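You operate a simulated robot arm through the tools that you are given. There is no shell and no other tool. Be economical: measure what you need, move in short steps, check, and stop when the job is done.

Carry out the task below with a simulated two-armed robot. There is one attempt and no reset: what you move stays moved.

JOB
Pick up the carton labelled "switch" from the ledge at the gravity table with one hand, pass it to the other hand and put it on the ledge under the sample spout. Set down upright: carton.

Only the result counts: the job must be done as asked and must still hold three seconds after the hand-in. Knocking over, shifting, dropping, spilling or breaking anything else fails it.

ROBOT AND FRAMES
Two 7-joint arms with two-finger parallel grippers on one trunk, on a base that drives. Base frame: it is fixed to the floor where the robot stands at the start and does not move with it; the origin is under the middle of the robot, x ahead of it, y to its left, z up. Units: m, degrees, N and s.
The left shoulder is at the start at [0.05, 0.165, 1.03], the right one opposite. With the tool pointing down near the work surface each hand reaches from about 0.24 to 0.7 m from the robot's upright axis, wherever it stands, measured 20 degrees to its own side. Places, roughly: ledge under the sample spout (17x20 cm) [-0.96, 1.38, 0.42]. Payload 3.91 kg a hand.
Tool frame (each hand has its own): the origin (TCP) lies between the finger pads and is the grasp point; the fingertips stand 0.03 m ahead of it; z points along the fingers, y is the line along which they close. The gripper opens to 0.11 m. The fingers are 0.02 m wide and 0.01 m thick; the gripper's body (0.048 by 0.112 m) begins 0.055 m behind the TCP.
Orientation is that of the tool frame in the base frame, as [roll, pitch, yaw] about the fixed x, y, z axes, in that order (R = Rz(yaw) Ry(pitch) Rx(roll)). With the fingers straight down and closing along the base's y, the tool's x points along the base's -x, its y along +y and its z along -z.

CONTROLS
- The arms move only by the tool servo_tool. It takes "left_plan", "right_plan" or both (then of equal length, played together; a hand with none holds still); each is a list of rows, each an object (a shift or turn left out is 0, a gripper value left out holds the last) with "slide": the shift along the base's x, y, z in m, a list of three; "dr": the turn, a rotation vector about the base's x, y, z in degrees, a list of three. In form: [{"slide": [x, y, z], "dr": [ax, ay, az]}, ...]. A call has 1 to 12 rows; each row is the pose to reach, as a shift and turn from the pose commanded when the call began. "left_jaw" and "right_jaw" are, for a hand that has rows, the opening, from 0 (shut) to 1 (fully open), set as the call begins (left out, the last holds). Each row takes 0.2 s and may step no farther than 0.05 m and 8.6 degrees from the row before; otherwise, or with a gripper value out of range, the whole call is refused. Where a pose cannot be reached the arm comes as near as it can. A force on the tool above 40 N (or 10 N above the force at the start of the call, whichever is more), or a blocked arm, ends the call early, and 0.2 s more pass. The fingers move at their own pace (about 0.045 m/s each) and stop on an object; they squeeze with about 38 N. The grip force told is the motor's: it shows also when the fingers shut on nothing. Time passes only in rows, and 0.2 s behind the last, so rows that repeat a pose let the fingers close. The reply holds the time, the measured pose of the TCP, the force on the tool along the base axes, the opening and the grip force, in the units named above and with some noise, with the torque about the TCP (base axes, N m) and any sound that the robot's microphone picked up.
- Cameras (640 x 400 px; columns grow to the right, rows downward): "scene" is now at [0.1211, 0.0026, 1.217]; the picture's right is [0.01, -1.00, 0.00], its down [-0.41, -0.01, -0.91] and it looks along [0.91, 0.01, -0.41] (base axes); focal length 269 px, centre (320, 200). "left" rides on the left gripper at [0.072, -0.017, -0.103] in its tool frame; the picture's right is [0.23, 0.97, 0.00], its down [-0.76, 0.18, -0.62] and it looks along [-0.61, 0.14, 0.78] (tool axes); focal length 222 px, centre (320, 200). "right" rides on the right gripper at [0.073, 0.017, -0.103] in its tool frame; the picture's right is [-0.23, 0.97, 0.00], its down [-0.76, -0.18, -0.62] and it looks along [-0.61, -0.14, 0.78] (tool axes); focal length 222 px, centre (320, 200). There is no depth. A picture from a camera that has moved, and an enlarged one, comes with that camera's place and axes in the base frame and with its lens.
- get_image(camera): a new picture of that camera. It takes no simulated time.
- slide_trunk(by): slides the trunk up (or, below 0, down) by that many m; the arms and the scene camera ride with it, the base frame stays. It gives what a move gives, with no picture.
- roll_base(legs): drives the robot by 1 to 6 legs, each [ahead, left, turn to the left] in m, m and degrees, along the robot's own axes; the way and the turn of a leg run together, so that a leg with both is an arc; at most 1.5 m and 180 degrees a leg. The arms and the cameras ride along, it lands a little off, and it stops where it bumps. It gives what a move gives.
- turn_head(pan, tilt): turns the head with the scene camera to pan (to the left, within 80 degrees either way) and tilt (down, from -29 to 69), counted from straight ahead of the robot. It gives what a move gives.
- zoom(camera, box): a new picture of the part [left, top, right, bottom] of that camera's present view, enlarged. It takes no simulated time.
- job_done(): hands the job in; it is judged then, once.

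Go step by step. Nothing tells you exact positions but the pictures and the camera data: compare them with the known pose of the tool, close in by small moves and look again before you grip or let go. The budget is 120 turns and 100 pictures, counting those below and the enlarged ones. Unless the task says otherwise, let go and move clear before handing in, and close with one line.

The tools are called after "Emit:" by a JSON object that holds its "method" and its "body". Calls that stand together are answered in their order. servo_tool: Moves the arms, as the interface text tells. Its arguments: {"type":"object","properties":{"left_plan":{"type":"array"},"left_jaw":{"type":"number"},"right_plan":{"type":"array"},"right_jaw":{"type":"number"}},"required":[]} The other tools are called the same way: slide_trunk (by) slides the trunk up or down; roll_base (legs) drives the base; turn_head (pan, tilt) turns the head that bears the scene camera; get_image (camera) takes a picture; zoom (camera, box) takes an enlarged picture of a part of a camera's view; job_done () hands the job in.

At the start:

```text
time_s: 0.0
left_ee_pos: [0.4112, 0.1662, 1.0007]
left_tool_rot: [180.0, 0.1, 180.0]
left_force: [0.0, 0.6, -0.3]
left_moment: [0.03, -0.02, 0.0]
left_opening: 0.1099
left_grip_force: 0.0
right_ee_pos: [0.332, -0.1175, 1.0305]
right_tool_rot: [179.9, 0.0, 179.9]
right_force: [-0.7, -0.7, -0.2]
right_moment: [0.01, 0.05, -0.01]
right_opening: 0.1101
right_grip_force: 0.1
trunk travel left (down, up): [-0.25, 0.253]
robot x, y, heading: [0.0039, 0.001, -0.1]
head pan, tilt: [0.8, 24.3]
```

scene: 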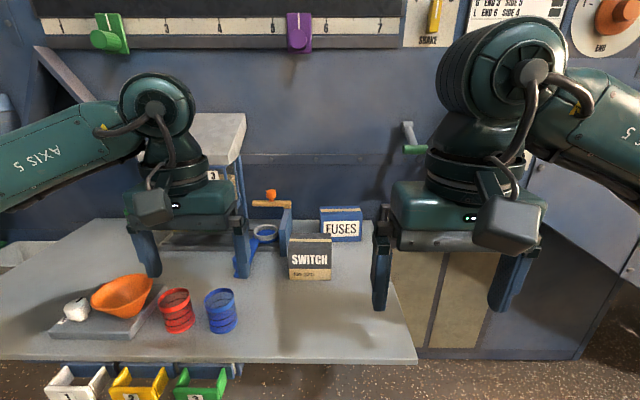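
right: 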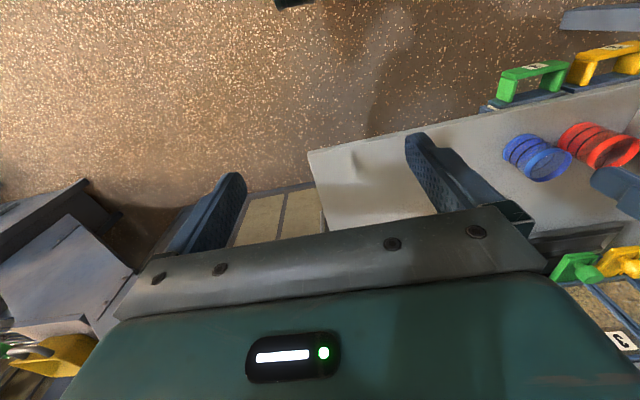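
left: 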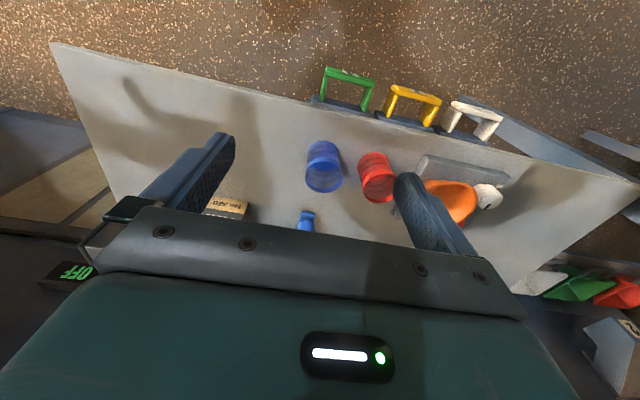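

I see the SWITCH carton on the table ahead, at about x 0.63, y 0.03, with FUSES behind it. I'll zoom in on it and look toward the destination ledge.

Emit:
{"method": "zoom", "body": {"camera": "scene", "box": [220, 180, 420, 305]}}

Emit:
{"method": "turn_head", "body": {"pan": 80, "tilt": 30}}

Emit:
{"method": "get_image", "body": {"camera": "scene"}}

```text
3.20 times, centred on (320, 242) of scene
camera zoom: at [0.1211, 0.0026, 1.217], right [0.01, -1.0, 0.0], down [-0.41, -0.01, -0.91], along [0.91, 0.01, -0.41], focal length 862 px, centre (320, 64)
```

zoom: 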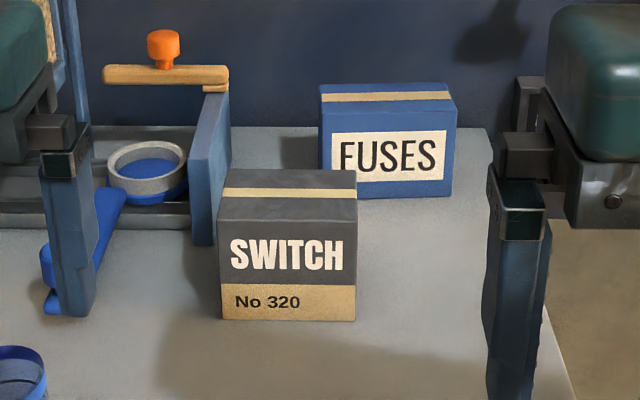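

```text
time_s: 1.5
left_ee_pos: [0.4112, 0.1694, 1.0016]
left_tool_rot: [-179.9, 0.0, -180.0]
left_force: [-0.4, 0.2, 0.1]
left_moment: [0.01, -0.02, 0.0]
left_opening: 0.1099
left_grip_force: 0.0
right_ee_pos: [0.3318, -0.1163, 1.0299]
right_tool_rot: [179.8, -0.1, 179.9]
right_force: [0.6, 0.2, 0.8]
right_moment: [-0.01, -0.01, 0.02]
right_opening: 0.11
right_grip_force: 0.0
trunk travel left (down, up): [-0.25, 0.253]
robot x, y, heading: [0.0022, 0.0017, -0.2]
head pan, tilt: [80.0, 30.0]
```

```text
95 pictures are left
camera scene: at [0.0446, 0.0904, 1.2079], right [0.98, -0.17, 0.0], down [-0.09, -0.49, -0.87], along [0.15, 0.85, -0.5], focal length 269 px, centre (320, 200)
```

scene: 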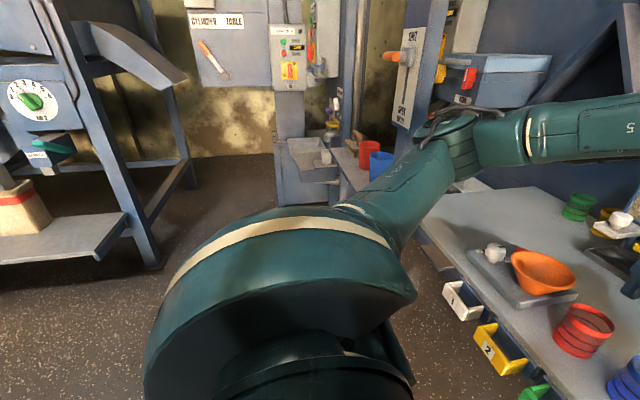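

The destination ledge should be around pixel (79, 229) on the left. I'll enlarge that area.

Emit:
{"method": "zoom", "body": {"camera": "scene", "box": [0, 60, 200, 290]}}

```text
1.74 times, centred on (100, 175) of scene
camera zoom: at [0.0446, 0.0904, 1.2079], right [0.98, -0.17, 0.0], down [-0.09, -0.49, -0.87], along [0.15, 0.85, -0.5], focal length 468 px, centre (703, 244)
```

zoom: 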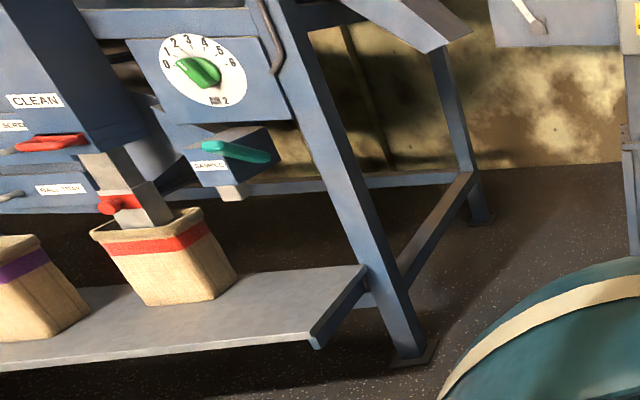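

The sample spout (teal handle, bottom about z 0.70) hangs over a ledge whose front edge is at y≈1.15, so the final hand has to come in from the front at a slant. The right hand will take the carton by its top, and the left will take it from the side at a 45° tilt. I'll roll slightly closer first.

Emit:
{"method": "turn_head", "body": {"pan": 0, "tilt": 35}}

Emit:
{"method": "roll_base", "body": {"legs": [[0.07, 0, 0]]}}

Emit:
{"method": "servo_tool", "body": {"right_plan": [{"slide": [0.03, 0.0, 0.0], "dr": [0, 0, 8.5]}, {"slide": [0.06, 0.0, 0.0], "dr": [0, 0, 17]}, {"slide": [0.09, 0.0, 0.0], "dr": [0, 0, 25.5]}, {"slide": [0.12, 0.0, 0.0], "dr": [0, 0, 34]}, {"slide": [0.14, 0.0, 0.0], "dr": [0, 0, 42.5]}, {"slide": [0.16, 0.0, 0.0], "dr": [0, 0, 51]}, {"slide": [0.18, 0.0, 0.0], "dr": [0, 0, 59.5]}, {"slide": [0.18, 0.0, 0.0], "dr": [0, 0, 68]}, {"slide": [0.18, 0.0, 0.0], "dr": [0, 0, 76.5]}, {"slide": [0.18, 0, 0], "dr": [0, 0, 85]}, {"slide": [0.18, 0, 0], "dr": [0, 0, 90]}]}}

Emit:
{"method": "get_image", "body": {"camera": "scene"}}

```text
time_s: 3.0
left_ee_pos: [0.4118, 0.1678, 1.0018]
left_tool_rot: [180.0, 0.0, -180.0]
left_force: [0.9, 0.2, 0.4]
left_moment: [0.02, 0.04, 0.0]
left_opening: 0.1099
left_grip_force: 0.0
right_ee_pos: [0.3311, -0.1166, 1.0297]
right_tool_rot: [180.0, -0.1, 179.9]
right_force: [-1.3, 0.4, -0.9]
right_moment: [-0.02, 0.04, 0.0]
right_opening: 0.1099
right_grip_force: 0.1
trunk travel left (down, up): [-0.25, 0.253]
robot x, y, heading: [0.0016, -0.0018, -0.1]
head pan, tilt: [0.0, 35.0]
```

```text
time_s: 4.1
left_ee_pos: [0.4817, 0.168, 1.0021]
left_tool_rot: [180.0, 0.0, -179.9]
left_force: [-0.3, -0.5, 0.0]
left_moment: [-0.02, 0.04, -0.01]
left_opening: 0.1098
left_grip_force: 0.0
right_ee_pos: [0.4014, -0.1186, 1.0294]
right_tool_rot: [179.9, -0.1, 179.9]
right_force: [0.7, 0.4, 0.2]
right_moment: [-0.01, -0.01, 0.01]
right_opening: 0.11
right_grip_force: 0.0
trunk travel left (down, up): [-0.25, 0.253]
robot x, y, heading: [0.0692, -0.0004, -0.2]
head pan, tilt: [0.0, 35.0]
```

```text
time_s: 6.5
left_ee_pos: [0.4807, 0.1674, 1.0009]
left_tool_rot: [-180.0, 0.0, 180.0]
left_force: [0.7, -0.6, -0.1]
left_moment: [-0.01, 0.03, 0.01]
left_opening: 0.11
left_grip_force: 0.0
right_ee_pos: [0.4023, -0.0489, 1.0061]
right_tool_rot: [-180.0, 0.0, -90.6]
right_force: [0.4, 0.2, -0.3]
right_moment: [0.0, 0.01, 0.03]
right_opening: 0.1099
right_grip_force: 0.1
right hand out of reach, approached as far as the arm can: row 7, 8, 9, 10, 11
trunk travel left (down, up): [-0.25, 0.253]
robot x, y, heading: [0.0725, 0.0001, 0.1]
head pan, tilt: [0.0, 35.0]
```

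```text
93 pictures are left
camera scene: at [0.1865, 0.0013, 1.2001], right [0.0, -1.0, 0.0], down [-0.57, 0.0, -0.82], along [0.82, 0.0, -0.57], focal length 269 px, centre (320, 200)
```

scene: 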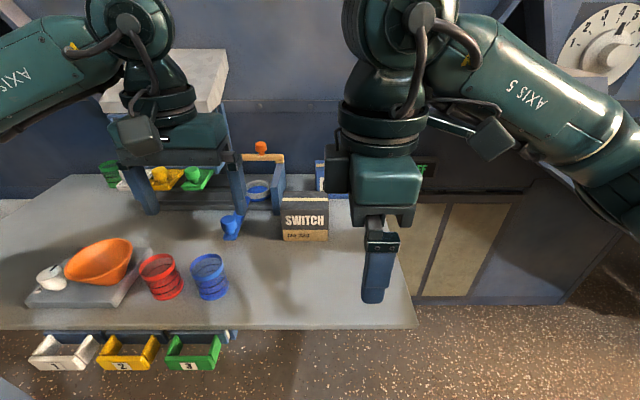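

The right hand ran out of reach with that wrist turn. I'll unwind it and go the other way round.

Emit:
{"method": "servo_tool", "body": {"right_plan": [{"slide": [0.0, -0.01, 0.005], "dr": [0, 0, -8.5]}, {"slide": [0.0, -0.02, 0.01], "dr": [0, 0, -17]}, {"slide": [0.01, -0.03, 0.015], "dr": [0, 0, -25.5]}, {"slide": [0.01, -0.04, 0.02], "dr": [0, 0, -34]}, {"slide": [0.02, -0.05, 0.02], "dr": [0, 0, -42.5]}, {"slide": [0.02, -0.05, 0.02], "dr": [0, 0, -51]}, {"slide": [0.03, -0.05, 0.02], "dr": [0, 0, -59.5]}, {"slide": [0.03, -0.05, 0.02], "dr": [0, 0, -68]}, {"slide": [0.04, -0.05, 0.02], "dr": [0, 0, -76.5]}, {"slide": [0.04, -0.05, 0.02], "dr": [0, 0, -85]}, {"slide": [0.05, -0.05, 0.02], "dr": [0, 0, -93.5]}, {"slide": [0.05, -0.05, 0.02], "dr": [0, 0, -102]}]}}

Emit:
{"method": "servo_tool", "body": {"right_plan": [{"slide": [0.0, 0, 0], "dr": [0, 0, -8.5]}, {"slide": [0.01, 0, 0], "dr": [0, 0, -17]}, {"slide": [0.02, 0, 0], "dr": [0, 0, -25.5]}, {"slide": [0.03, 0, 0], "dr": [0, 0, -34]}, {"slide": [0.04, 0, 0], "dr": [0, 0, -42.5]}, {"slide": [0.05, 0, 0], "dr": [0, 0, -51]}, {"slide": [0.06, 0, 0], "dr": [0, 0, -59.5]}, {"slide": [0.07, 0, 0], "dr": [0, 0, -68]}, {"slide": [0.08, 0, 0], "dr": [0, 0, -77.4]}]}}

```text
time_s: 9.1
left_ee_pos: [0.4811, 0.1676, 1.0013]
left_tool_rot: [180.0, 0.0, -180.0]
left_force: [0.9, -0.2, 0.3]
left_moment: [0.01, -0.04, -0.01]
left_opening: 0.11
left_grip_force: 0.1
right_ee_pos: [0.4536, -0.1039, 1.0256]
right_tool_rot: [179.9, -0.1, 168.0]
right_force: [0.4, 0.4, 0.0]
right_moment: [0.04, 0.01, -0.01]
right_opening: 0.1098
right_grip_force: 0.0
trunk travel left (down, up): [-0.25, 0.253]
robot x, y, heading: [0.0695, -0.0013, 0.1]
head pan, tilt: [0.0, 35.0]
```

```text
refused: row 9 steps farther than a row can; nothing moved
```

The hand unwound properly. I'll keep turning the same way, in smaller final steps.

Emit:
{"method": "servo_tool", "body": {"right_plan": [{"slide": [0.0, 0, 0], "dr": [0, 0, -8.5]}, {"slide": [0.01, 0, 0], "dr": [0, 0, -17]}, {"slide": [0.02, 0, 0], "dr": [0, 0, -25.5]}, {"slide": [0.03, 0, 0], "dr": [0, 0, -34]}, {"slide": [0.04, 0, 0], "dr": [0, 0, -42.5]}, {"slide": [0.05, 0, 0], "dr": [0, 0, -51]}, {"slide": [0.06, 0, 0], "dr": [0, 0, -59.5]}, {"slide": [0.07, 0, 0], "dr": [0, 0, -68]}, {"slide": [0.08, 0, 0], "dr": [0, 0, -76]}, {"slide": [0.08, 0, 0], "dr": [0, 0, -77.7]}]}}

Emit:
{"method": "get_image", "body": {"camera": "right"}}

```text
time_s: 11.3
left_ee_pos: [0.481, 0.1675, 1.0008]
left_tool_rot: [179.9, 0.0, -180.0]
left_force: [0.3, -0.1, -1.0]
left_moment: [0.02, 0.02, 0.0]
left_opening: 0.1102
left_grip_force: 0.0
right_ee_pos: [0.5341, -0.103, 1.0269]
right_tool_rot: [179.9, -0.1, 90.0]
right_force: [0.1, 0.5, -0.3]
right_moment: [0.01, -0.02, 0.01]
right_opening: 0.11
right_grip_force: 0.0
trunk travel left (down, up): [-0.25, 0.253]
robot x, y, heading: [0.0656, 0.0016, -0.2]
head pan, tilt: [0.0, 35.0]
```

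```text
92 pictures are left
camera right: at [0.5511, -0.0309, 1.129], right [0.97, -0.23, 0.0], down [-0.18, -0.76, 0.62], along [-0.14, -0.61, -0.78], focal length 222 px, centre (320, 200)
```

right: 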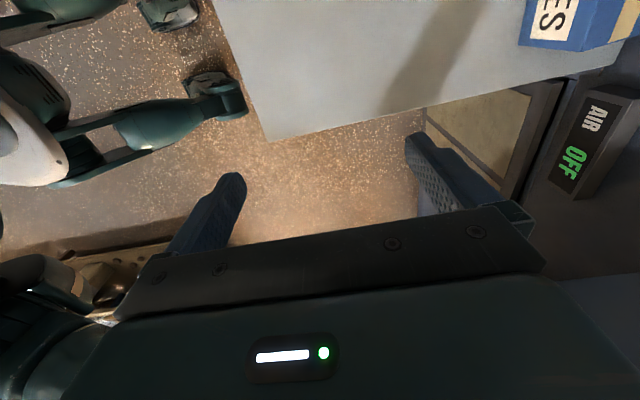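

That way reaches. I'll move the right hand over the carton at safe height while the left hand moves aside.

Emit:
{"method": "servo_tool", "body": {"right_plan": [{"slide": [0.03, 0.02, 0]}, {"slide": [0.06, 0.045, 0]}, {"slide": [0.09, 0.07, 0]}, {"slide": [0.113, 0.095, 0]}, {"slide": [0.113, 0.115, 0]}], "left_plan": [{"slide": [-0.02, 0.02, 0]}, {"slide": [-0.04, 0.04, 0]}, {"slide": [-0.06, 0.06, 0]}, {"slide": [-0.08, 0.08, 0]}, {"slide": [-0.08, 0.1, 0]}]}}

Emit:
{"method": "get_image", "body": {"camera": "right"}}

Emit:
{"method": "get_image", "body": {"camera": "scene"}}

```text
time_s: 12.5
left_ee_pos: [0.4011, 0.2677, 1.0018]
left_tool_rot: [-180.0, 0.0, 179.9]
left_force: [0.7, -1.0, -0.4]
left_moment: [-0.01, 0.01, -0.04]
left_opening: 0.11
left_grip_force: 0.1
right_ee_pos: [0.6481, 0.0118, 1.0256]
right_tool_rot: [179.7, 0.1, 90.3]
right_force: [0.9, -0.2, 0.4]
right_moment: [-0.01, 0.0, -0.01]
right_opening: 0.11
right_grip_force: 0.1
trunk travel left (down, up): [-0.25, 0.253]
robot x, y, heading: [0.0735, -0.0006, 0.1]
head pan, tilt: [0.0, 35.0]
```

```text
91 pictures are left
camera right: at [0.6643, 0.0828, 1.1283], right [0.97, -0.22, 0.0], down [-0.18, -0.76, 0.62], along [-0.14, -0.61, -0.78], focal length 222 px, centre (320, 200)
```

right: 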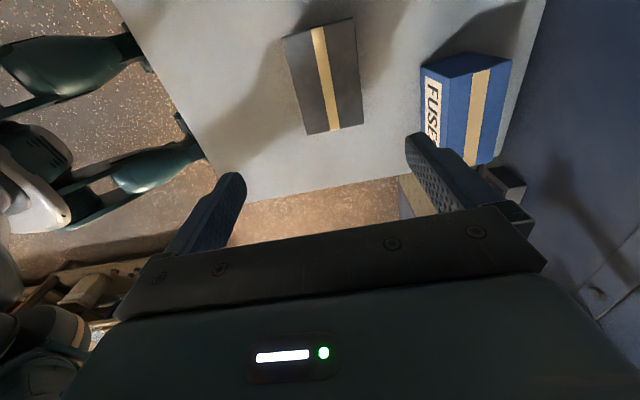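

```text
90 pictures are left
camera scene: at [0.1863, 0.0016, 1.2001], right [0.0, -1.0, 0.0], down [-0.57, 0.0, -0.82], along [0.82, 0.0, -0.57], focal length 269 px, centre (320, 200)
```

scene: 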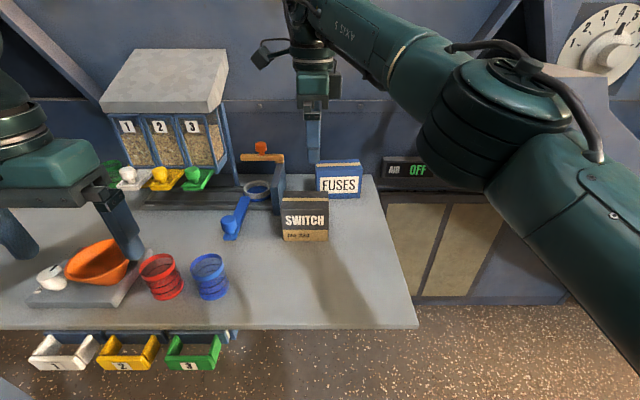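

The carton top comes out centred near (0.66, 0.034), spanning about 0.06 in x. I'll shift +0.012 in x, descend partway and look.

Emit:
{"method": "servo_tool", "body": {"right_plan": [{"slide": [0.012, 0.0, -0.03]}, {"slide": [0.012, 0.0, -0.06]}, {"slide": [0.012, 0.0, -0.085]}]}}

Emit:
{"method": "get_image", "body": {"camera": "right"}}

Emit:
{"method": "zoom", "body": {"camera": "scene", "box": [220, 120, 380, 260]}}

```text
time_s: 13.3
left_ee_pos: [0.4017, 0.2677, 1.0017]
left_tool_rot: [180.0, 0.0, -180.0]
left_force: [-0.8, -0.8, 0.6]
left_moment: [0.02, -0.03, -0.02]
left_opening: 0.1101
left_grip_force: 0.2
right_ee_pos: [0.6609, 0.0093, 0.9404]
right_tool_rot: [179.9, -0.1, 90.1]
right_force: [-0.4, 0.2, 0.8]
right_moment: [-0.01, -0.02, -0.02]
right_opening: 0.11
right_grip_force: 0.0
trunk travel left (down, up): [-0.25, 0.253]
robot x, y, heading: [0.0675, 0.0004, 0.1]
head pan, tilt: [0.0, 35.0]
```

```text
89 pictures are left
camera right: at [0.6775, 0.0821, 1.0436], right [0.97, -0.22, 0.0], down [-0.18, -0.76, 0.62], along [-0.14, -0.61, -0.78], focal length 222 px, centre (320, 200)
```

right: 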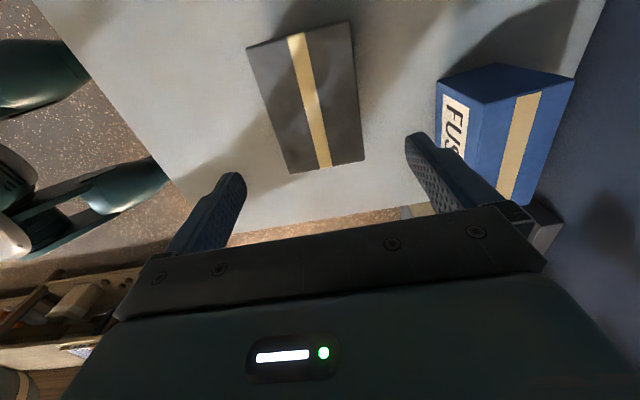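

```text
2.86 times, centred on (300, 190) of scene
camera zoom: at [0.1867, 0.001, 1.2], right [0.0, -1.0, 0.0], down [-0.57, 0.0, -0.82], along [0.82, 0.0, -0.57], focal length 769 px, centre (377, 229)
```

zoom: 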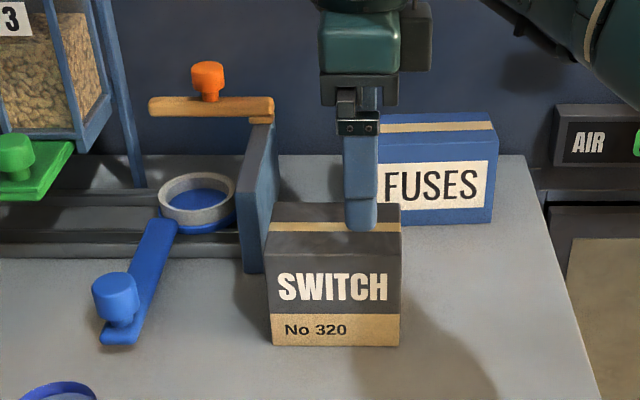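

The carton is about 0.07 deep, 0.10 wide and 0.083 tall (top z≈0.865), and it's centred between the fingers in x. I'll go down to TCP z 0.847 and grip.

Emit:
{"method": "servo_tool", "body": {"right_plan": [{"slide": [0, 0, -0.03]}, {"slide": [0, 0, -0.06]}, {"slide": [0, 0, -0.08]}, {"slide": [0, 0, -0.093]}]}}

Emit:
{"method": "get_image", "body": {"camera": "right"}}

Emit:
{"method": "zoom", "body": {"camera": "scene", "box": [220, 120, 380, 260]}}

```text
time_s: 14.3
left_ee_pos: [0.402, 0.2671, 1.0023]
left_tool_rot: [-179.9, -0.1, 179.9]
left_force: [0.0, 0.7, 1.1]
left_moment: [0.0, -0.01, -0.02]
left_opening: 0.1099
left_grip_force: 0.1
right_ee_pos: [0.6609, 0.0101, 0.8477]
right_tool_rot: [179.8, 0.0, 90.1]
right_force: [0.7, -0.5, -0.1]
right_moment: [0.01, -0.01, -0.03]
right_opening: 0.1097
right_grip_force: 0.1
trunk travel left (down, up): [-0.25, 0.253]
robot x, y, heading: [0.0729, -0.002, 0.1]
head pan, tilt: [0.0, 35.0]
```

```text
87 pictures are left
camera right: at [0.6768, 0.082, 0.9504], right [0.97, -0.22, 0.0], down [-0.18, -0.76, 0.62], along [-0.14, -0.61, -0.78], focal length 222 px, centre (320, 200)
```

right: 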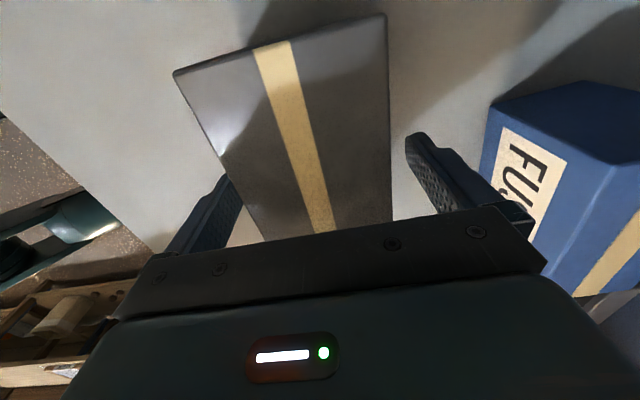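

```text
2.86 times, centred on (300, 190) of scene
camera zoom: at [0.1865, 0.0012, 1.2001], right [0.0, -1.0, 0.0], down [-0.57, 0.0, -0.82], along [0.82, 0.0, -0.57], focal length 769 px, centre (377, 229)
```

zoom: 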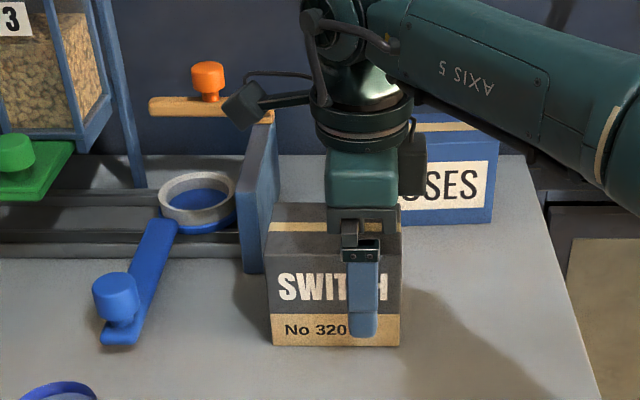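

The fingers straddle the carton and the tips clear the table. I'll close and check the grip.

Emit:
{"method": "servo_tool", "body": {"right_jaw": 0, "right_plan": [{}, {}, {}, {}, {}, {}]}}

Emit:
{"method": "servo_tool", "body": {"right_plan": [{"slide": [0, 0, 0.02]}, {"slide": [0, 0, 0.05]}, {"slide": [0, 0, 0.09]}, {"slide": [0, 0, 0.13]}, {"slide": [0, 0, 0.17]}]}}

Emit:
{"method": "get_image", "body": {"camera": "scene"}}

Emit:
{"method": "get_image", "body": {"camera": "right"}}

```text
time_s: 15.7
left_ee_pos: [0.402, 0.2681, 1.0006]
left_tool_rot: [-180.0, 0.1, 180.0]
left_force: [0.4, 0.0, 0.1]
left_moment: [-0.01, 0.0, 0.0]
left_opening: 0.1099
left_grip_force: 0.1
right_ee_pos: [0.6606, 0.0103, 0.8462]
right_tool_rot: [179.9, -0.1, 90.3]
right_force: [0.8, 0.3, 0.2]
right_moment: [0.07, 0.03, -0.05]
right_opening: 0.07
right_grip_force: 37.8
trunk travel left (down, up): [-0.25, 0.253]
robot x, y, heading: [0.0741, 0.0014, 0.3]
head pan, tilt: [0.0, 35.0]
```

```text
time_s: 16.9
left_ee_pos: [0.4023, 0.2657, 1.0027]
left_tool_rot: [180.0, 0.0, 180.0]
left_force: [0.0, 0.8, -0.8]
left_moment: [0.0, 0.01, 0.02]
left_opening: 0.1099
left_grip_force: 0.1
right_ee_pos: [0.6539, 0.0058, 1.0151]
right_tool_rot: [-179.9, -0.1, 90.2]
right_force: [-0.3, -0.1, -3.3]
right_moment: [-0.02, -0.02, -0.01]
right_opening: 0.07
right_grip_force: 37.9
right hand out of reach, approached as far as the arm can: row 5
trunk travel left (down, up): [-0.25, 0.253]
robot x, y, heading: [0.0705, 0.0002, 0.1]
head pan, tilt: [0.0, 35.0]
```

```text
85 pictures are left
camera scene: at [0.1867, 0.0004, 1.2], right [0.0, -1.0, 0.0], down [-0.57, 0.0, -0.82], along [0.82, 0.0, -0.57], focal length 269 px, centre (320, 200)
```

scene: 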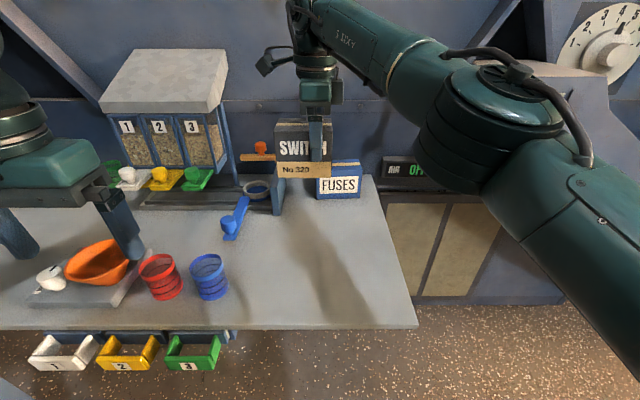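

```text
84 pictures are left
camera right: at [0.6711, 0.0777, 1.1171], right [0.97, -0.22, 0.0], down [-0.18, -0.76, 0.62], along [-0.14, -0.61, -0.78], focal length 222 px, centre (320, 200)
```

right: 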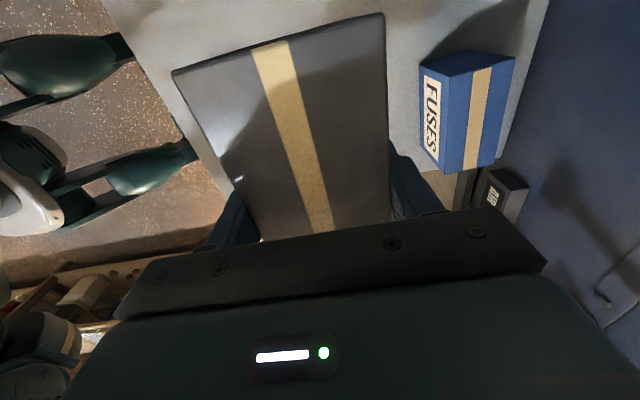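

The carton is gripped and level in the right hand. I'll back away from the table a bit and bring it closer in for the hand-over.

Emit:
{"method": "roll_base", "body": {"legs": [[-0.3, 0, 0]]}}

Emit:
{"method": "servo_tool", "body": {"right_plan": [{"slide": [-0.03, 0, 0]}, {"slide": [-0.06, 0, 0]}, {"slide": [-0.09, 0, 0]}, {"slide": [-0.12, 0, 0]}, {"slide": [-0.15, 0, 0]}, {"slide": [-0.17, 0, 0]}]}}

```text
time_s: 18.9
left_ee_pos: [0.0975, 0.2674, 1.0012]
left_tool_rot: [-180.0, 0.0, -180.0]
left_force: [-0.2, 1.0, -0.4]
left_moment: [0.0, -0.01, -0.01]
left_opening: 0.11
left_grip_force: 0.2
right_ee_pos: [0.3489, 0.0073, 1.015]
right_tool_rot: [179.9, 0.0, 90.3]
right_force: [0.2, -0.1, -2.8]
right_moment: [-0.06, 0.0, -0.01]
right_opening: 0.0699
right_grip_force: 38.3
trunk travel left (down, up): [-0.25, 0.253]
robot x, y, heading: [-0.2363, -0.0012, 0.1]
head pan, tilt: [0.0, 35.0]
```

```text
time_s: 20.3
left_ee_pos: [0.0974, 0.2674, 1.0011]
left_tool_rot: [-179.9, 0.0, -180.0]
left_force: [-0.5, 0.7, 0.3]
left_moment: [0.0, 0.03, 0.01]
left_opening: 0.1099
left_grip_force: 0.1
right_ee_pos: [0.1782, 0.0067, 1.0137]
right_tool_rot: [179.8, -0.1, 90.3]
right_force: [0.4, -0.2, -2.5]
right_moment: [-0.06, -0.03, 0.02]
right_opening: 0.0696
right_grip_force: 38.0
trunk travel left (down, up): [-0.25, 0.253]
robot x, y, heading: [-0.2361, -0.0006, 0.1]
head pan, tilt: [0.0, 35.0]
```

I'm going to turn the carton 90° so its narrow side faces the robot; the left hand can then come in slanted from behind and below.

Emit:
{"method": "servo_tool", "body": {"right_plan": [{"slide": [0.01, 0, 0], "dr": [0, 0, 8.5]}, {"slide": [0.02, 0, 0], "dr": [0, 0, 17]}, {"slide": [0.03, 0, 0], "dr": [0, 0, 25.5]}, {"slide": [0.04, 0, 0], "dr": [0, 0, 34]}, {"slide": [0.05, 0, 0], "dr": [0, 0, 42.5]}, {"slide": [0.06, 0, 0], "dr": [0, 0, 51]}, {"slide": [0.06, 0, 0], "dr": [0, 0, 59.5]}, {"slide": [0.06, 0, 0], "dr": [0, 0, 68]}, {"slide": [0.06, 0, 0], "dr": [0, 0, 76.5]}, {"slide": [0.06, 0, 0], "dr": [0, 0, 85]}, {"slide": [0.06, 0, 0], "dr": [0, 0, 89.7]}], "left_plan": [{"dr": [0, -4, 0]}, {"dr": [0, -8, 0]}, {"dr": [0, -12, 0]}, {"dr": [0, -16, 0]}, {"dr": [0, -20, 0]}, {"dr": [0, -24, 0]}, {"dr": [0, -28, 0]}, {"dr": [0, -31, 0]}, {"dr": [0, -34, 0]}, {"dr": [0, -37, 0]}, {"slide": [0, 0, -0.01], "dr": [0, -40, 0]}]}}

Emit:
{"method": "get_image", "body": {"camera": "scene"}}

Emit:
{"method": "get_image", "body": {"camera": "left"}}

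```text
time_s: 22.7
left_ee_pos: [0.1219, 0.2742, 1.009]
left_tool_rot: [-179.9, 40.0, -179.9]
left_force: [-0.1, -0.5, 0.0]
left_moment: [-0.03, 0.01, -0.01]
left_opening: 0.1099
left_grip_force: 0.0
left hand out of reach, approached as far as the arm can: row 9, 10, 11
right_ee_pos: [0.2402, 0.0071, 1.0137]
right_tool_rot: [179.9, -0.2, -179.9]
right_force: [-0.4, 0.0, -3.4]
right_moment: [0.0, -0.06, -0.02]
right_opening: 0.0696
right_grip_force: 38.1
trunk travel left (down, up): [-0.25, 0.253]
robot x, y, heading: [-0.233, 0.0002, -0.1]
head pan, tilt: [0.0, 35.0]
```

```text
83 pictures are left
camera scene: at [-0.1182, 0.0015, 1.2], right [0.0, -1.0, 0.0], down [-0.57, 0.0, -0.82], along [0.82, 0.0, -0.57], focal length 269 px, centre (320, 200)
```

scene: 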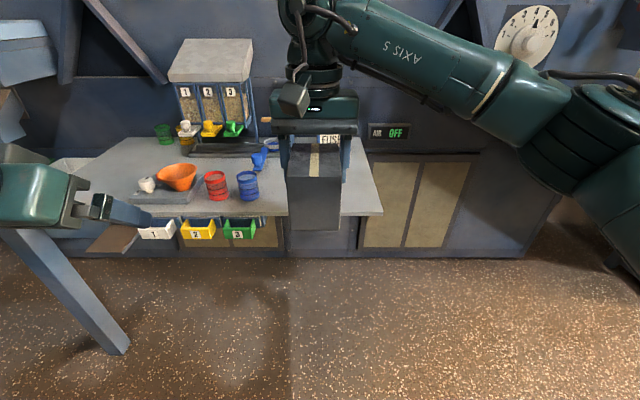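

```text
82 pictures are left
camera left: at [-0.0001, 0.2582, 1.0422], right [-0.17, 0.97, -0.15], down [0.18, 0.18, 0.97], along [0.97, 0.14, -0.21], focal length 222 px, centre (320, 200)
```

left: 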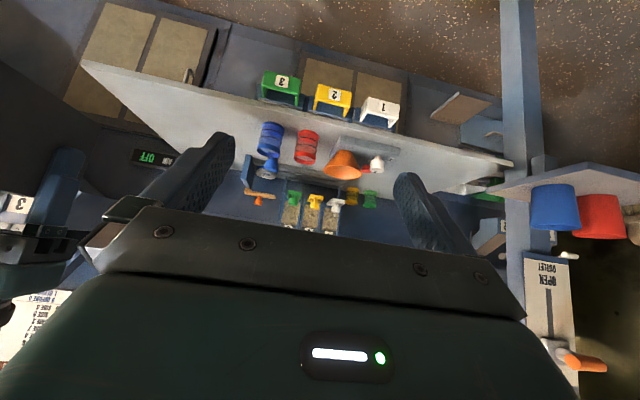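

The left tool now slants 50° below horizontal, and I want about 38°. I'll push the carton further out so the left arm has room, then tilt the left hand more and bring it to a standoff.

Emit:
{"method": "servo_tool", "body": {"right_plan": [{"slide": [0.03, 0, 0]}, {"slide": [0.06, 0, 0]}, {"slide": [0.09, 0, 0]}, {"slide": [0.1, 0, 0]}, {"slide": [0.1, 0, 0]}, {"slide": [0.1, 0, 0]}], "left_plan": [{"slide": [0.015, -0.02, 0.01]}, {"slide": [0.03, -0.04, 0.02], "dr": [0, -2, 0]}, {"slide": [0.045, -0.07, 0.03], "dr": [0, -4, 0]}, {"slide": [0.06, -0.1, 0.04], "dr": [0, -7, 0]}, {"slide": [0.073, -0.12, 0.05], "dr": [0, -10, 0]}, {"slide": [0.073, -0.15, 0.06], "dr": [0, -12, 0]}]}}

Emit:
{"method": "get_image", "body": {"camera": "scene"}}

Emit:
{"method": "get_image", "body": {"camera": "left"}}

```text
time_s: 24.1
left_ee_pos: [0.1932, 0.124, 1.0684]
left_tool_rot: [-180.0, 52.2, -179.8]
left_force: [-0.2, 0.0, -0.3]
left_moment: [-0.04, 0.02, 0.0]
left_opening: 0.1097
left_grip_force: 0.0
right_ee_pos: [0.3404, 0.0071, 1.0125]
right_tool_rot: [179.9, -0.1, 179.9]
right_force: [-0.3, 0.7, -3.2]
right_moment: [-0.01, -0.04, 0.02]
right_opening: 0.0702
right_grip_force: 37.6
trunk travel left (down, up): [-0.25, 0.253]
robot x, y, heading: [-0.232, -0.0002, 0.1]
head pan, tilt: [0.0, 35.0]
```

```text
81 pictures are left
camera scene: at [-0.1181, 0.001, 1.2], right [0.0, -1.0, 0.0], down [-0.57, 0.0, -0.82], along [0.82, 0.0, -0.57], focal length 269 px, centre (320, 200)
```

scene: 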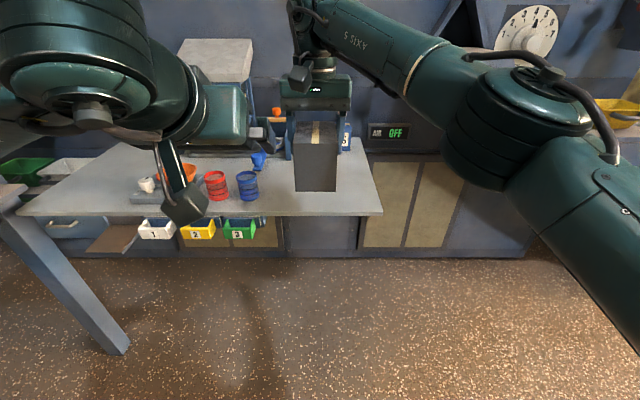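

```text
80 pictures are left
camera left: at [0.0672, 0.1076, 1.0755], right [-0.14, 0.97, -0.18], down [-0.02, 0.18, 0.98], along [0.99, 0.14, 0.0], focal length 222 px, centre (320, 200)
```

left: 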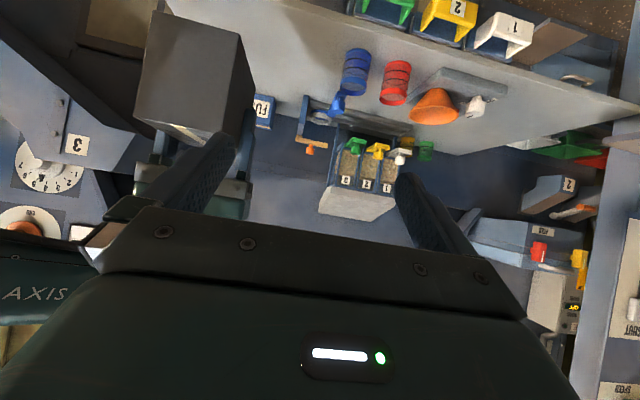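

The left hand is at standoff height with the carton to its right. I'll slide it into line behind the carton and look.

Emit:
{"method": "servo_tool", "body": {"left_plan": [{"slide": [0, -0.03, 0]}, {"slide": [0, -0.06, 0]}, {"slide": [0, -0.09, 0]}, {"slide": [0, -0.117, 0]}]}}

Emit:
{"method": "get_image", "body": {"camera": "left"}}

Emit:
{"method": "get_image", "body": {"camera": "scene"}}

Emit:
{"method": "get_image", "body": {"camera": "right"}}

```text
time_s: 25.1
left_ee_pos: [0.1969, 0.0052, 1.0696]
left_tool_rot: [180.0, 51.9, -179.9]
left_force: [-0.4, 0.3, -0.7]
left_moment: [-0.01, -0.01, -0.03]
left_opening: 0.1101
left_grip_force: 0.1
right_ee_pos: [0.3396, 0.0065, 1.0132]
right_tool_rot: [179.9, -0.1, 180.0]
right_force: [-0.7, 0.2, -3.5]
right_moment: [-0.03, -0.05, 0.0]
right_opening: 0.0695
right_grip_force: 37.9
trunk travel left (down, up): [-0.25, 0.253]
robot x, y, heading: [-0.2353, 0.0022, -0.0]
head pan, tilt: [0.0, 35.0]
```

```text
79 pictures are left
camera left: at [0.0702, -0.0116, 1.0762], right [-0.14, 0.97, -0.18], down [-0.02, 0.18, 0.98], along [0.99, 0.14, 0.0], focal length 222 px, centre (320, 200)
```

left: 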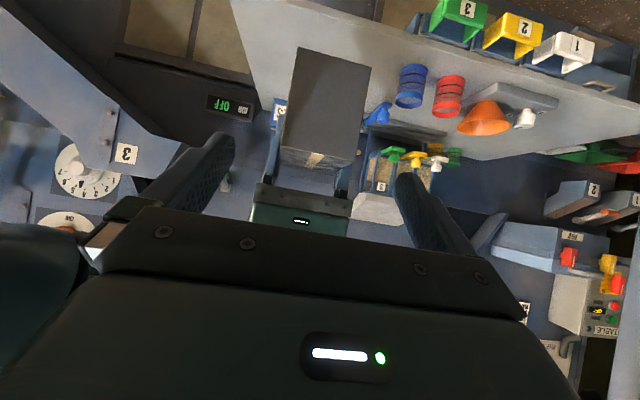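

```text
78 pictures are left
camera scene: at [-0.1182, 0.0011, 1.2], right [0.0, -1.0, 0.0], down [-0.57, 0.0, -0.82], along [0.82, 0.0, -0.57], focal length 269 px, centre (320, 200)
```

scene: 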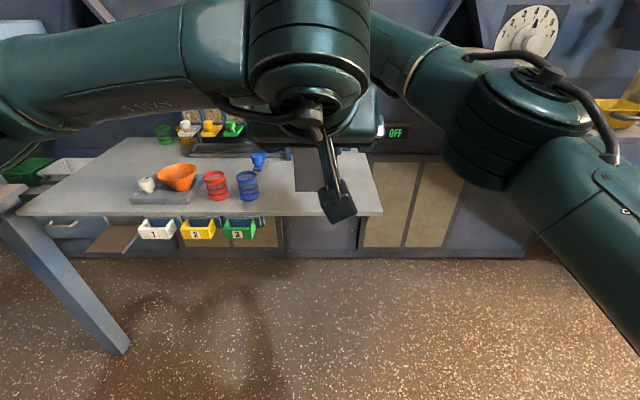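

```text
77 pictures are left
camera right: at [0.2676, 0.0234, 1.1164], right [0.23, 0.97, 0.0], down [0.76, -0.18, 0.62], along [0.61, -0.14, -0.78], focal length 222 px, centre (320, 200)
```

right: 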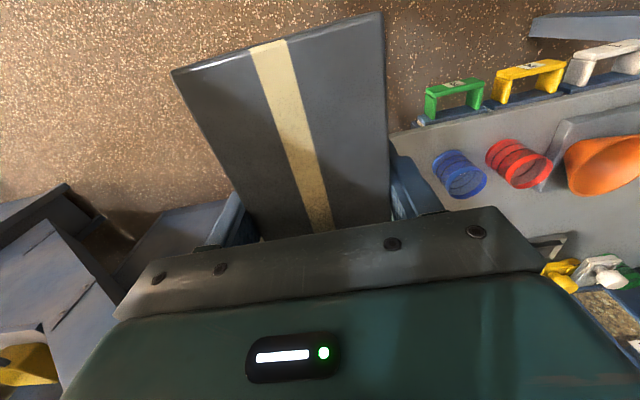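

The carton lies centred between the left fingers (y≈0.005, bottom z≈0.947), matching the estimate. I'll advance along the tool axis and watch forces.

Emit:
{"method": "servo_tool", "body": {"left_plan": [{"slide": [0.024, 0, -0.019]}, {"slide": [0.048, 0.0, -0.038]}, {"slide": [0.07, 0.001, -0.057]}]}}

Emit:
{"method": "get_image", "body": {"camera": "left"}}

Emit:
{"method": "get_image", "body": {"camera": "right"}}

```text
time_s: 25.9
left_ee_pos: [0.2662, 0.0062, 1.0123]
left_tool_rot: [-179.9, 52.0, 180.0]
left_force: [-0.5, -0.2, -0.4]
left_moment: [0.0, -0.01, -0.02]
left_opening: 0.1102
left_grip_force: 0.1
right_ee_pos: [0.3397, 0.0069, 1.0143]
right_tool_rot: [179.9, -0.1, 179.9]
right_force: [0.0, 0.3, -2.4]
right_moment: [0.01, -0.06, 0.0]
right_opening: 0.0701
right_grip_force: 37.8
trunk travel left (down, up): [-0.25, 0.253]
robot x, y, heading: [-0.2341, 0.0035, -0.0]
head pan, tilt: [0.0, 35.0]
```

```text
76 pictures are left
camera left: at [0.1403, -0.0098, 1.0194], right [-0.14, 0.97, -0.18], down [-0.02, 0.18, 0.98], along [0.99, 0.14, 0.0], focal length 222 px, centre (320, 200)
```

left: 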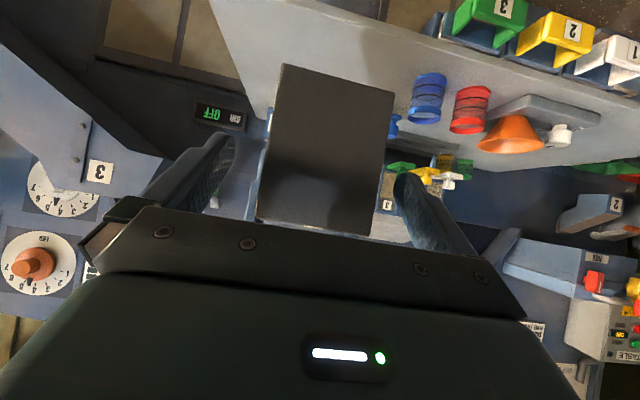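

```text
75 pictures are left
camera right: at [0.2678, 0.0237, 1.1163], right [0.23, 0.97, 0.0], down [0.76, -0.18, 0.62], along [0.61, -0.14, -0.78], focal length 222 px, centre (320, 200)
```

right: 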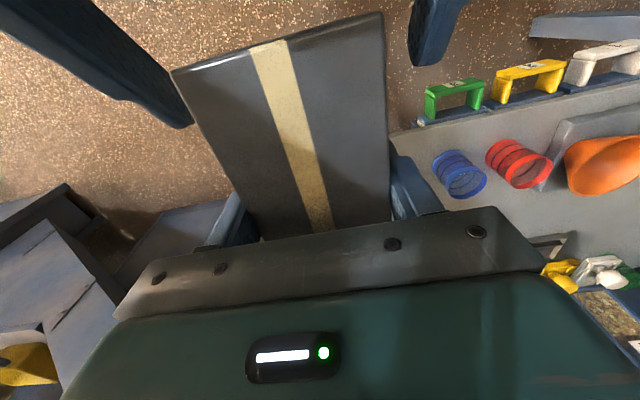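

Both left fingers straddle the carton cleanly. I'll finish the approach and close the left hand.

Emit:
{"method": "servo_tool", "body": {"left_plan": [{"slide": [0.012, 0, -0.01]}, {"slide": [0.023, 0.0005, -0.019]}]}}

Emit:
{"method": "get_image", "body": {"camera": "right"}}

Emit:
{"method": "servo_tool", "body": {"left_jaw": 0, "left_plan": [{}, {}, {}, {}, {}, {}]}}

Emit:
{"method": "get_image", "body": {"camera": "right"}}

```text
time_s: 26.5
left_ee_pos: [0.2875, 0.0089, 0.9936]
left_tool_rot: [-179.9, 52.1, -180.0]
left_force: [0.4, -0.6, 0.1]
left_moment: [-0.02, 0.0, -0.01]
left_opening: 0.1098
left_grip_force: 0.0
right_ee_pos: [0.3391, 0.0065, 1.0141]
right_tool_rot: [179.9, -0.1, 179.9]
right_force: [0.3, -0.5, -3.4]
right_moment: [0.0, -0.04, 0.02]
right_opening: 0.0696
right_grip_force: 38.1
trunk travel left (down, up): [-0.25, 0.253]
robot x, y, heading: [-0.2349, 0.001, 0.1]
head pan, tilt: [0.0, 35.0]
```

```text
74 pictures are left
camera right: at [0.2677, 0.0237, 1.1163], right [0.23, 0.97, 0.0], down [0.76, -0.18, 0.62], along [0.61, -0.14, -0.78], focal length 222 px, centre (320, 200)
```

right: 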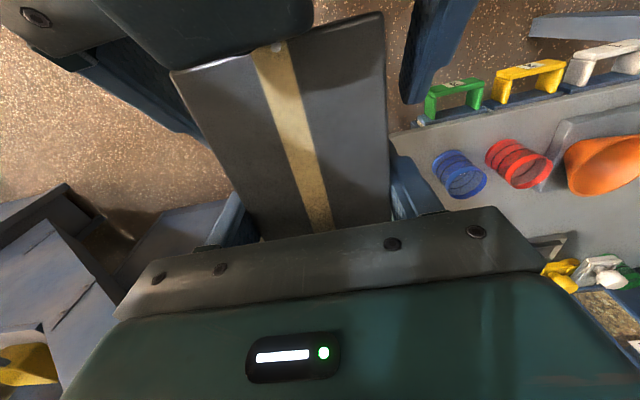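

```text
time_s: 27.9
left_ee_pos: [0.2878, 0.0079, 0.9932]
left_tool_rot: [-179.8, 52.0, -179.9]
left_force: [1.2, -0.5, -0.1]
left_moment: [-0.17, -0.04, -0.23]
left_opening: 0.0697
left_grip_force: 38.2
right_ee_pos: [0.34, 0.0065, 1.0126]
right_tool_rot: [180.0, -0.1, 179.9]
right_force: [-1.8, 0.3, -2.2]
right_moment: [0.2, 0.04, 0.28]
right_opening: 0.07
right_grip_force: 38.2
trunk travel left (down, up): [-0.25, 0.253]
robot x, y, heading: [-0.2379, 0.0009, -0.1]
head pan, tilt: [0.0, 35.0]
```

```text
73 pictures are left
camera right: at [0.2676, 0.0237, 1.1164], right [0.23, 0.97, 0.0], down [0.76, -0.18, 0.62], along [0.61, -0.14, -0.78], focal length 222 px, centre (320, 200)
```

right: 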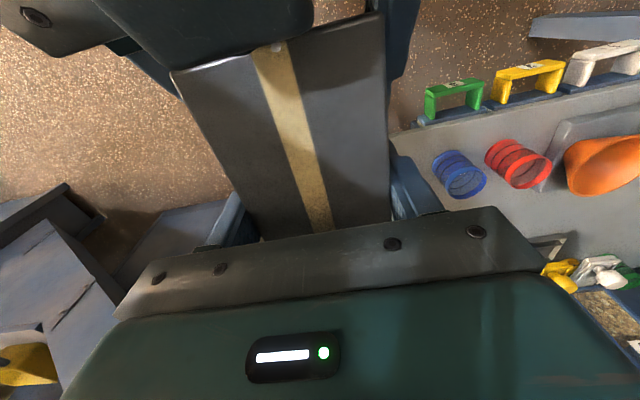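

The left hand holds the carton firmly at 0.07 opening. I'll open the right hand and lift it straight up, checking the carton stays with the left.

Emit:
{"method": "servo_tool", "body": {"right_jaw": 1, "right_plan": [{}, {}, {}, {}]}}

Emit:
{"method": "servo_tool", "body": {"right_plan": [{"slide": [0, 0, 0.02]}, {"slide": [0, 0, 0.04]}, {"slide": [0.01, 0, 0.06]}, {"slide": [0.02, -0.01, 0.08]}]}}

Emit:
{"method": "get_image", "body": {"camera": "right"}}

```text
time_s: 28.9
left_ee_pos: [0.2877, 0.0079, 0.993]
left_tool_rot: [-180.0, 52.0, -179.9]
left_force: [0.4, 0.3, -1.0]
left_moment: [0.02, 0.09, -0.03]
left_opening: 0.0698
left_grip_force: 37.7
right_ee_pos: [0.3401, 0.0066, 1.0134]
right_tool_rot: [179.9, -0.1, 179.9]
right_force: [-0.5, -0.1, -0.8]
right_moment: [0.01, 0.01, -0.01]
right_opening: 0.11
right_grip_force: 0.0
trunk travel left (down, up): [-0.25, 0.253]
robot x, y, heading: [-0.233, 0.0017, -0.0]
head pan, tilt: [0.0, 35.0]
```

```text
time_s: 29.9
left_ee_pos: [0.2875, 0.0076, 0.9933]
left_tool_rot: [-179.9, 52.0, -179.8]
left_force: [-0.4, -0.5, -0.1]
left_moment: [0.01, 0.08, -0.01]
left_opening: 0.0698
left_grip_force: 38.1
right_ee_pos: [0.3327, -0.0066, 1.0749]
right_tool_rot: [179.9, 0.0, 179.9]
right_force: [0.1, 0.0, -0.1]
right_moment: [-0.01, 0.0, 0.01]
right_opening: 0.11
right_grip_force: 0.1
right hand out of reach, approached as far as the arm can: row 3, 4
trunk travel left (down, up): [-0.25, 0.253]
robot x, y, heading: [-0.2329, -0.0028, -0.1]
head pan, tilt: [0.0, 35.0]
```

```text
72 pictures are left
camera right: at [0.2613, 0.0098, 1.178], right [0.23, 0.97, 0.0], down [0.76, -0.18, 0.62], along [0.61, -0.14, -0.78], focal length 222 px, centre (320, 200)
```

right: 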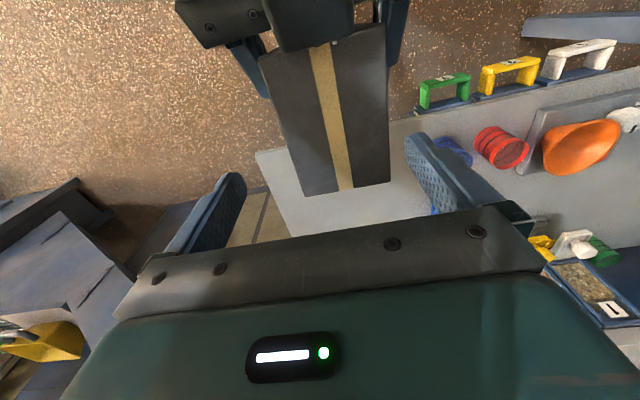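

The carton stays with the left hand. I'll move the right hand away to the right, rising slightly as it goes.

Emit:
{"method": "servo_tool", "body": {"right_plan": [{"slide": [-0.005, -0.02, 0.004]}, {"slide": [-0.01, -0.05, 0.008]}, {"slide": [-0.02, -0.09, 0.01]}, {"slide": [-0.04, -0.13, 0.01]}, {"slide": [-0.06, -0.17, 0.0]}, {"slide": [-0.08, -0.19, 0.0]}, {"slide": [-0.11, -0.19, 0.0]}]}}

Emit:
{"method": "turn_head", "body": {"pan": 80, "tilt": 20}}

Emit:
{"method": "get_image", "body": {"camera": "scene"}}

Emit:
{"method": "turn_head", "body": {"pan": -80, "tilt": 20}}

Emit:
{"method": "get_image", "body": {"camera": "scene"}}

```text
time_s: 31.5
left_ee_pos: [0.289, 0.0079, 0.9938]
left_tool_rot: [-180.0, 52.0, -179.8]
left_force: [0.2, 0.5, -0.1]
left_moment: [-0.03, 0.08, 0.02]
left_opening: 0.0698
left_grip_force: 37.7
right_ee_pos: [0.2241, -0.1956, 1.0766]
right_tool_rot: [179.9, -0.1, 179.9]
right_force: [-0.8, 0.6, -1.3]
right_moment: [-0.01, 0.0, 0.01]
right_opening: 0.1101
right_grip_force: 0.0
trunk travel left (down, up): [-0.25, 0.253]
robot x, y, heading: [-0.2341, -0.0001, 0.0]
head pan, tilt: [0.0, 35.0]
```

```text
time_s: 33.1
left_ee_pos: [0.2882, 0.0078, 0.9937]
left_tool_rot: [-179.9, 52.1, -179.9]
left_force: [0.2, 0.2, -0.2]
left_moment: [0.01, 0.08, 0.01]
left_opening: 0.0699
left_grip_force: 37.9
right_ee_pos: [0.2254, -0.1959, 1.0752]
right_tool_rot: [179.9, -0.1, 179.9]
right_force: [-0.3, 0.6, 0.3]
right_moment: [-0.04, -0.02, 0.02]
right_opening: 0.11
right_grip_force: 0.0
trunk travel left (down, up): [-0.25, 0.253]
robot x, y, heading: [-0.2382, -0.0019, -0.0]
head pan, tilt: [80.0, 20.0]
```

```text
71 pictures are left
camera scene: at [-0.1899, 0.0931, 1.2239], right [0.98, -0.17, 0.0], down [-0.06, -0.34, -0.94], along [0.16, 0.93, -0.34], focal length 269 px, centre (320, 200)
```

scene: 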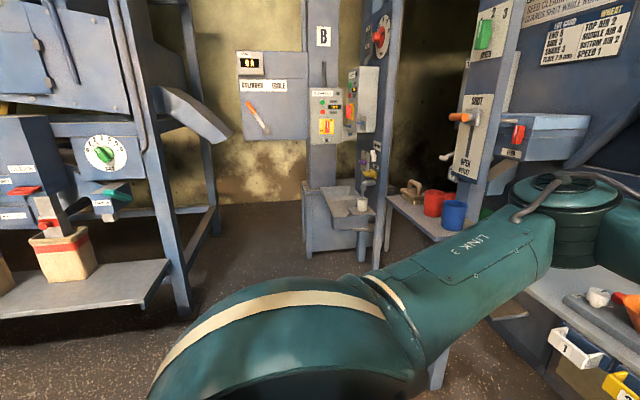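

```text
time_s: 35.5
left_ee_pos: [0.2888, 0.007, 0.9944]
left_tool_rot: [-179.9, 52.1, -179.9]
left_force: [-0.1, -0.2, -0.3]
left_moment: [0.03, 0.1, -0.01]
left_opening: 0.0698
left_grip_force: 37.8
right_ee_pos: [0.2247, -0.1952, 1.0753]
right_tool_rot: [180.0, -0.1, 179.9]
right_force: [0.4, 0.0, -0.6]
right_moment: [0.03, -0.01, -0.02]
right_opening: 0.1101
right_grip_force: 0.1
trunk travel left (down, up): [-0.25, 0.253]
robot x, y, heading: [-0.2346, -0.0036, 0.1]
head pan, tilt: [-80.0, 20.0]
```

```text
70 pictures are left
camera scene: at [-0.1899, -0.0903, 1.2239], right [-0.98, -0.17, 0.0], down [-0.06, 0.34, -0.94], along [0.16, -0.93, -0.34], focal length 269 px, centre (320, 200)
```

scene: 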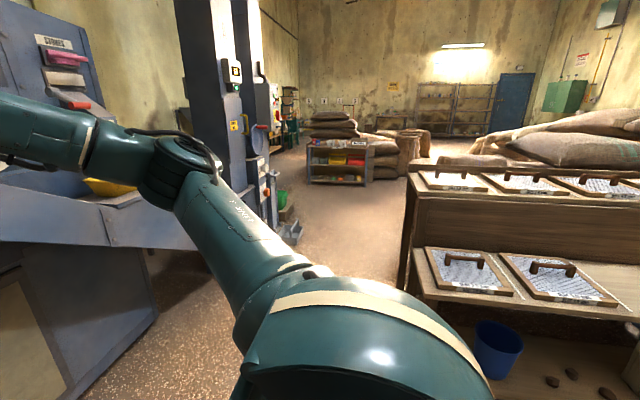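

The area is open enough. I'll back up, turn left 90° toward the sample spout machine, and look.

Emit:
{"method": "turn_head", "body": {"pan": 0, "tilt": 25}}

Emit:
{"method": "roll_base", "body": {"legs": [[-0.3, 0, 0], [0, 0, 90]]}}

Emit:
{"method": "get_image", "body": {"camera": "scene"}}

```text
time_s: 37.0
left_ee_pos: [0.2879, 0.0085, 0.9946]
left_tool_rot: [-179.9, 52.0, -179.9]
left_force: [-0.5, -0.4, 0.3]
left_moment: [-0.04, 0.07, -0.03]
left_opening: 0.0701
left_grip_force: 38.3
right_ee_pos: [0.2243, -0.1953, 1.0747]
right_tool_rot: [179.9, -0.2, 179.9]
right_force: [0.6, 0.5, -0.1]
right_moment: [-0.01, 0.02, 0.0]
right_opening: 0.1101
right_grip_force: 0.0
trunk travel left (down, up): [-0.25, 0.253]
robot x, y, heading: [-0.2365, 0.0024, 0.2]
head pan, tilt: [0.0, 25.0]
```

```text
time_s: 42.9
left_ee_pos: [-0.5379, 0.5229, 0.9943]
left_tool_rot: [-180.0, 52.0, -90.5]
left_force: [-0.2, -0.8, 0.4]
left_moment: [-0.11, 0.02, 0.03]
left_opening: 0.0697
left_grip_force: 37.6
right_ee_pos: [-0.335, 0.4579, 1.0748]
right_tool_rot: [179.8, -0.1, -90.7]
right_force: [-0.3, 0.5, 1.0]
right_moment: [-0.01, -0.06, -0.03]
right_opening: 0.1099
right_grip_force: 0.0
trunk travel left (down, up): [-0.25, 0.253]
robot x, y, heading: [-0.5346, -0.0017, 89.6]
head pan, tilt: [0.0, 25.0]
```

```text
69 pictures are left
camera scene: at [-0.5344, 0.1233, 1.2158], right [1.0, -0.01, 0.0], down [0.0, -0.42, -0.91], along [0.01, 0.91, -0.42], focal length 269 px, centre (320, 200)
```

scene: 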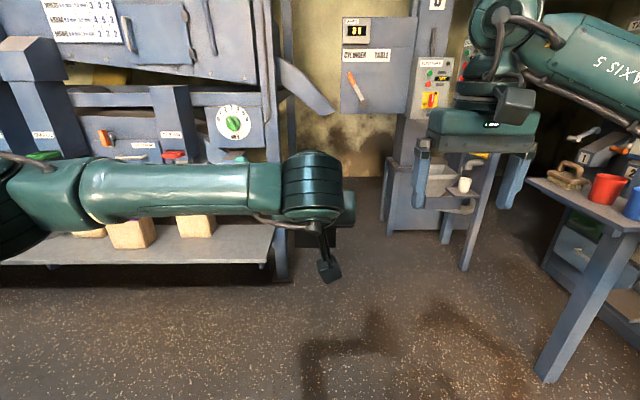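

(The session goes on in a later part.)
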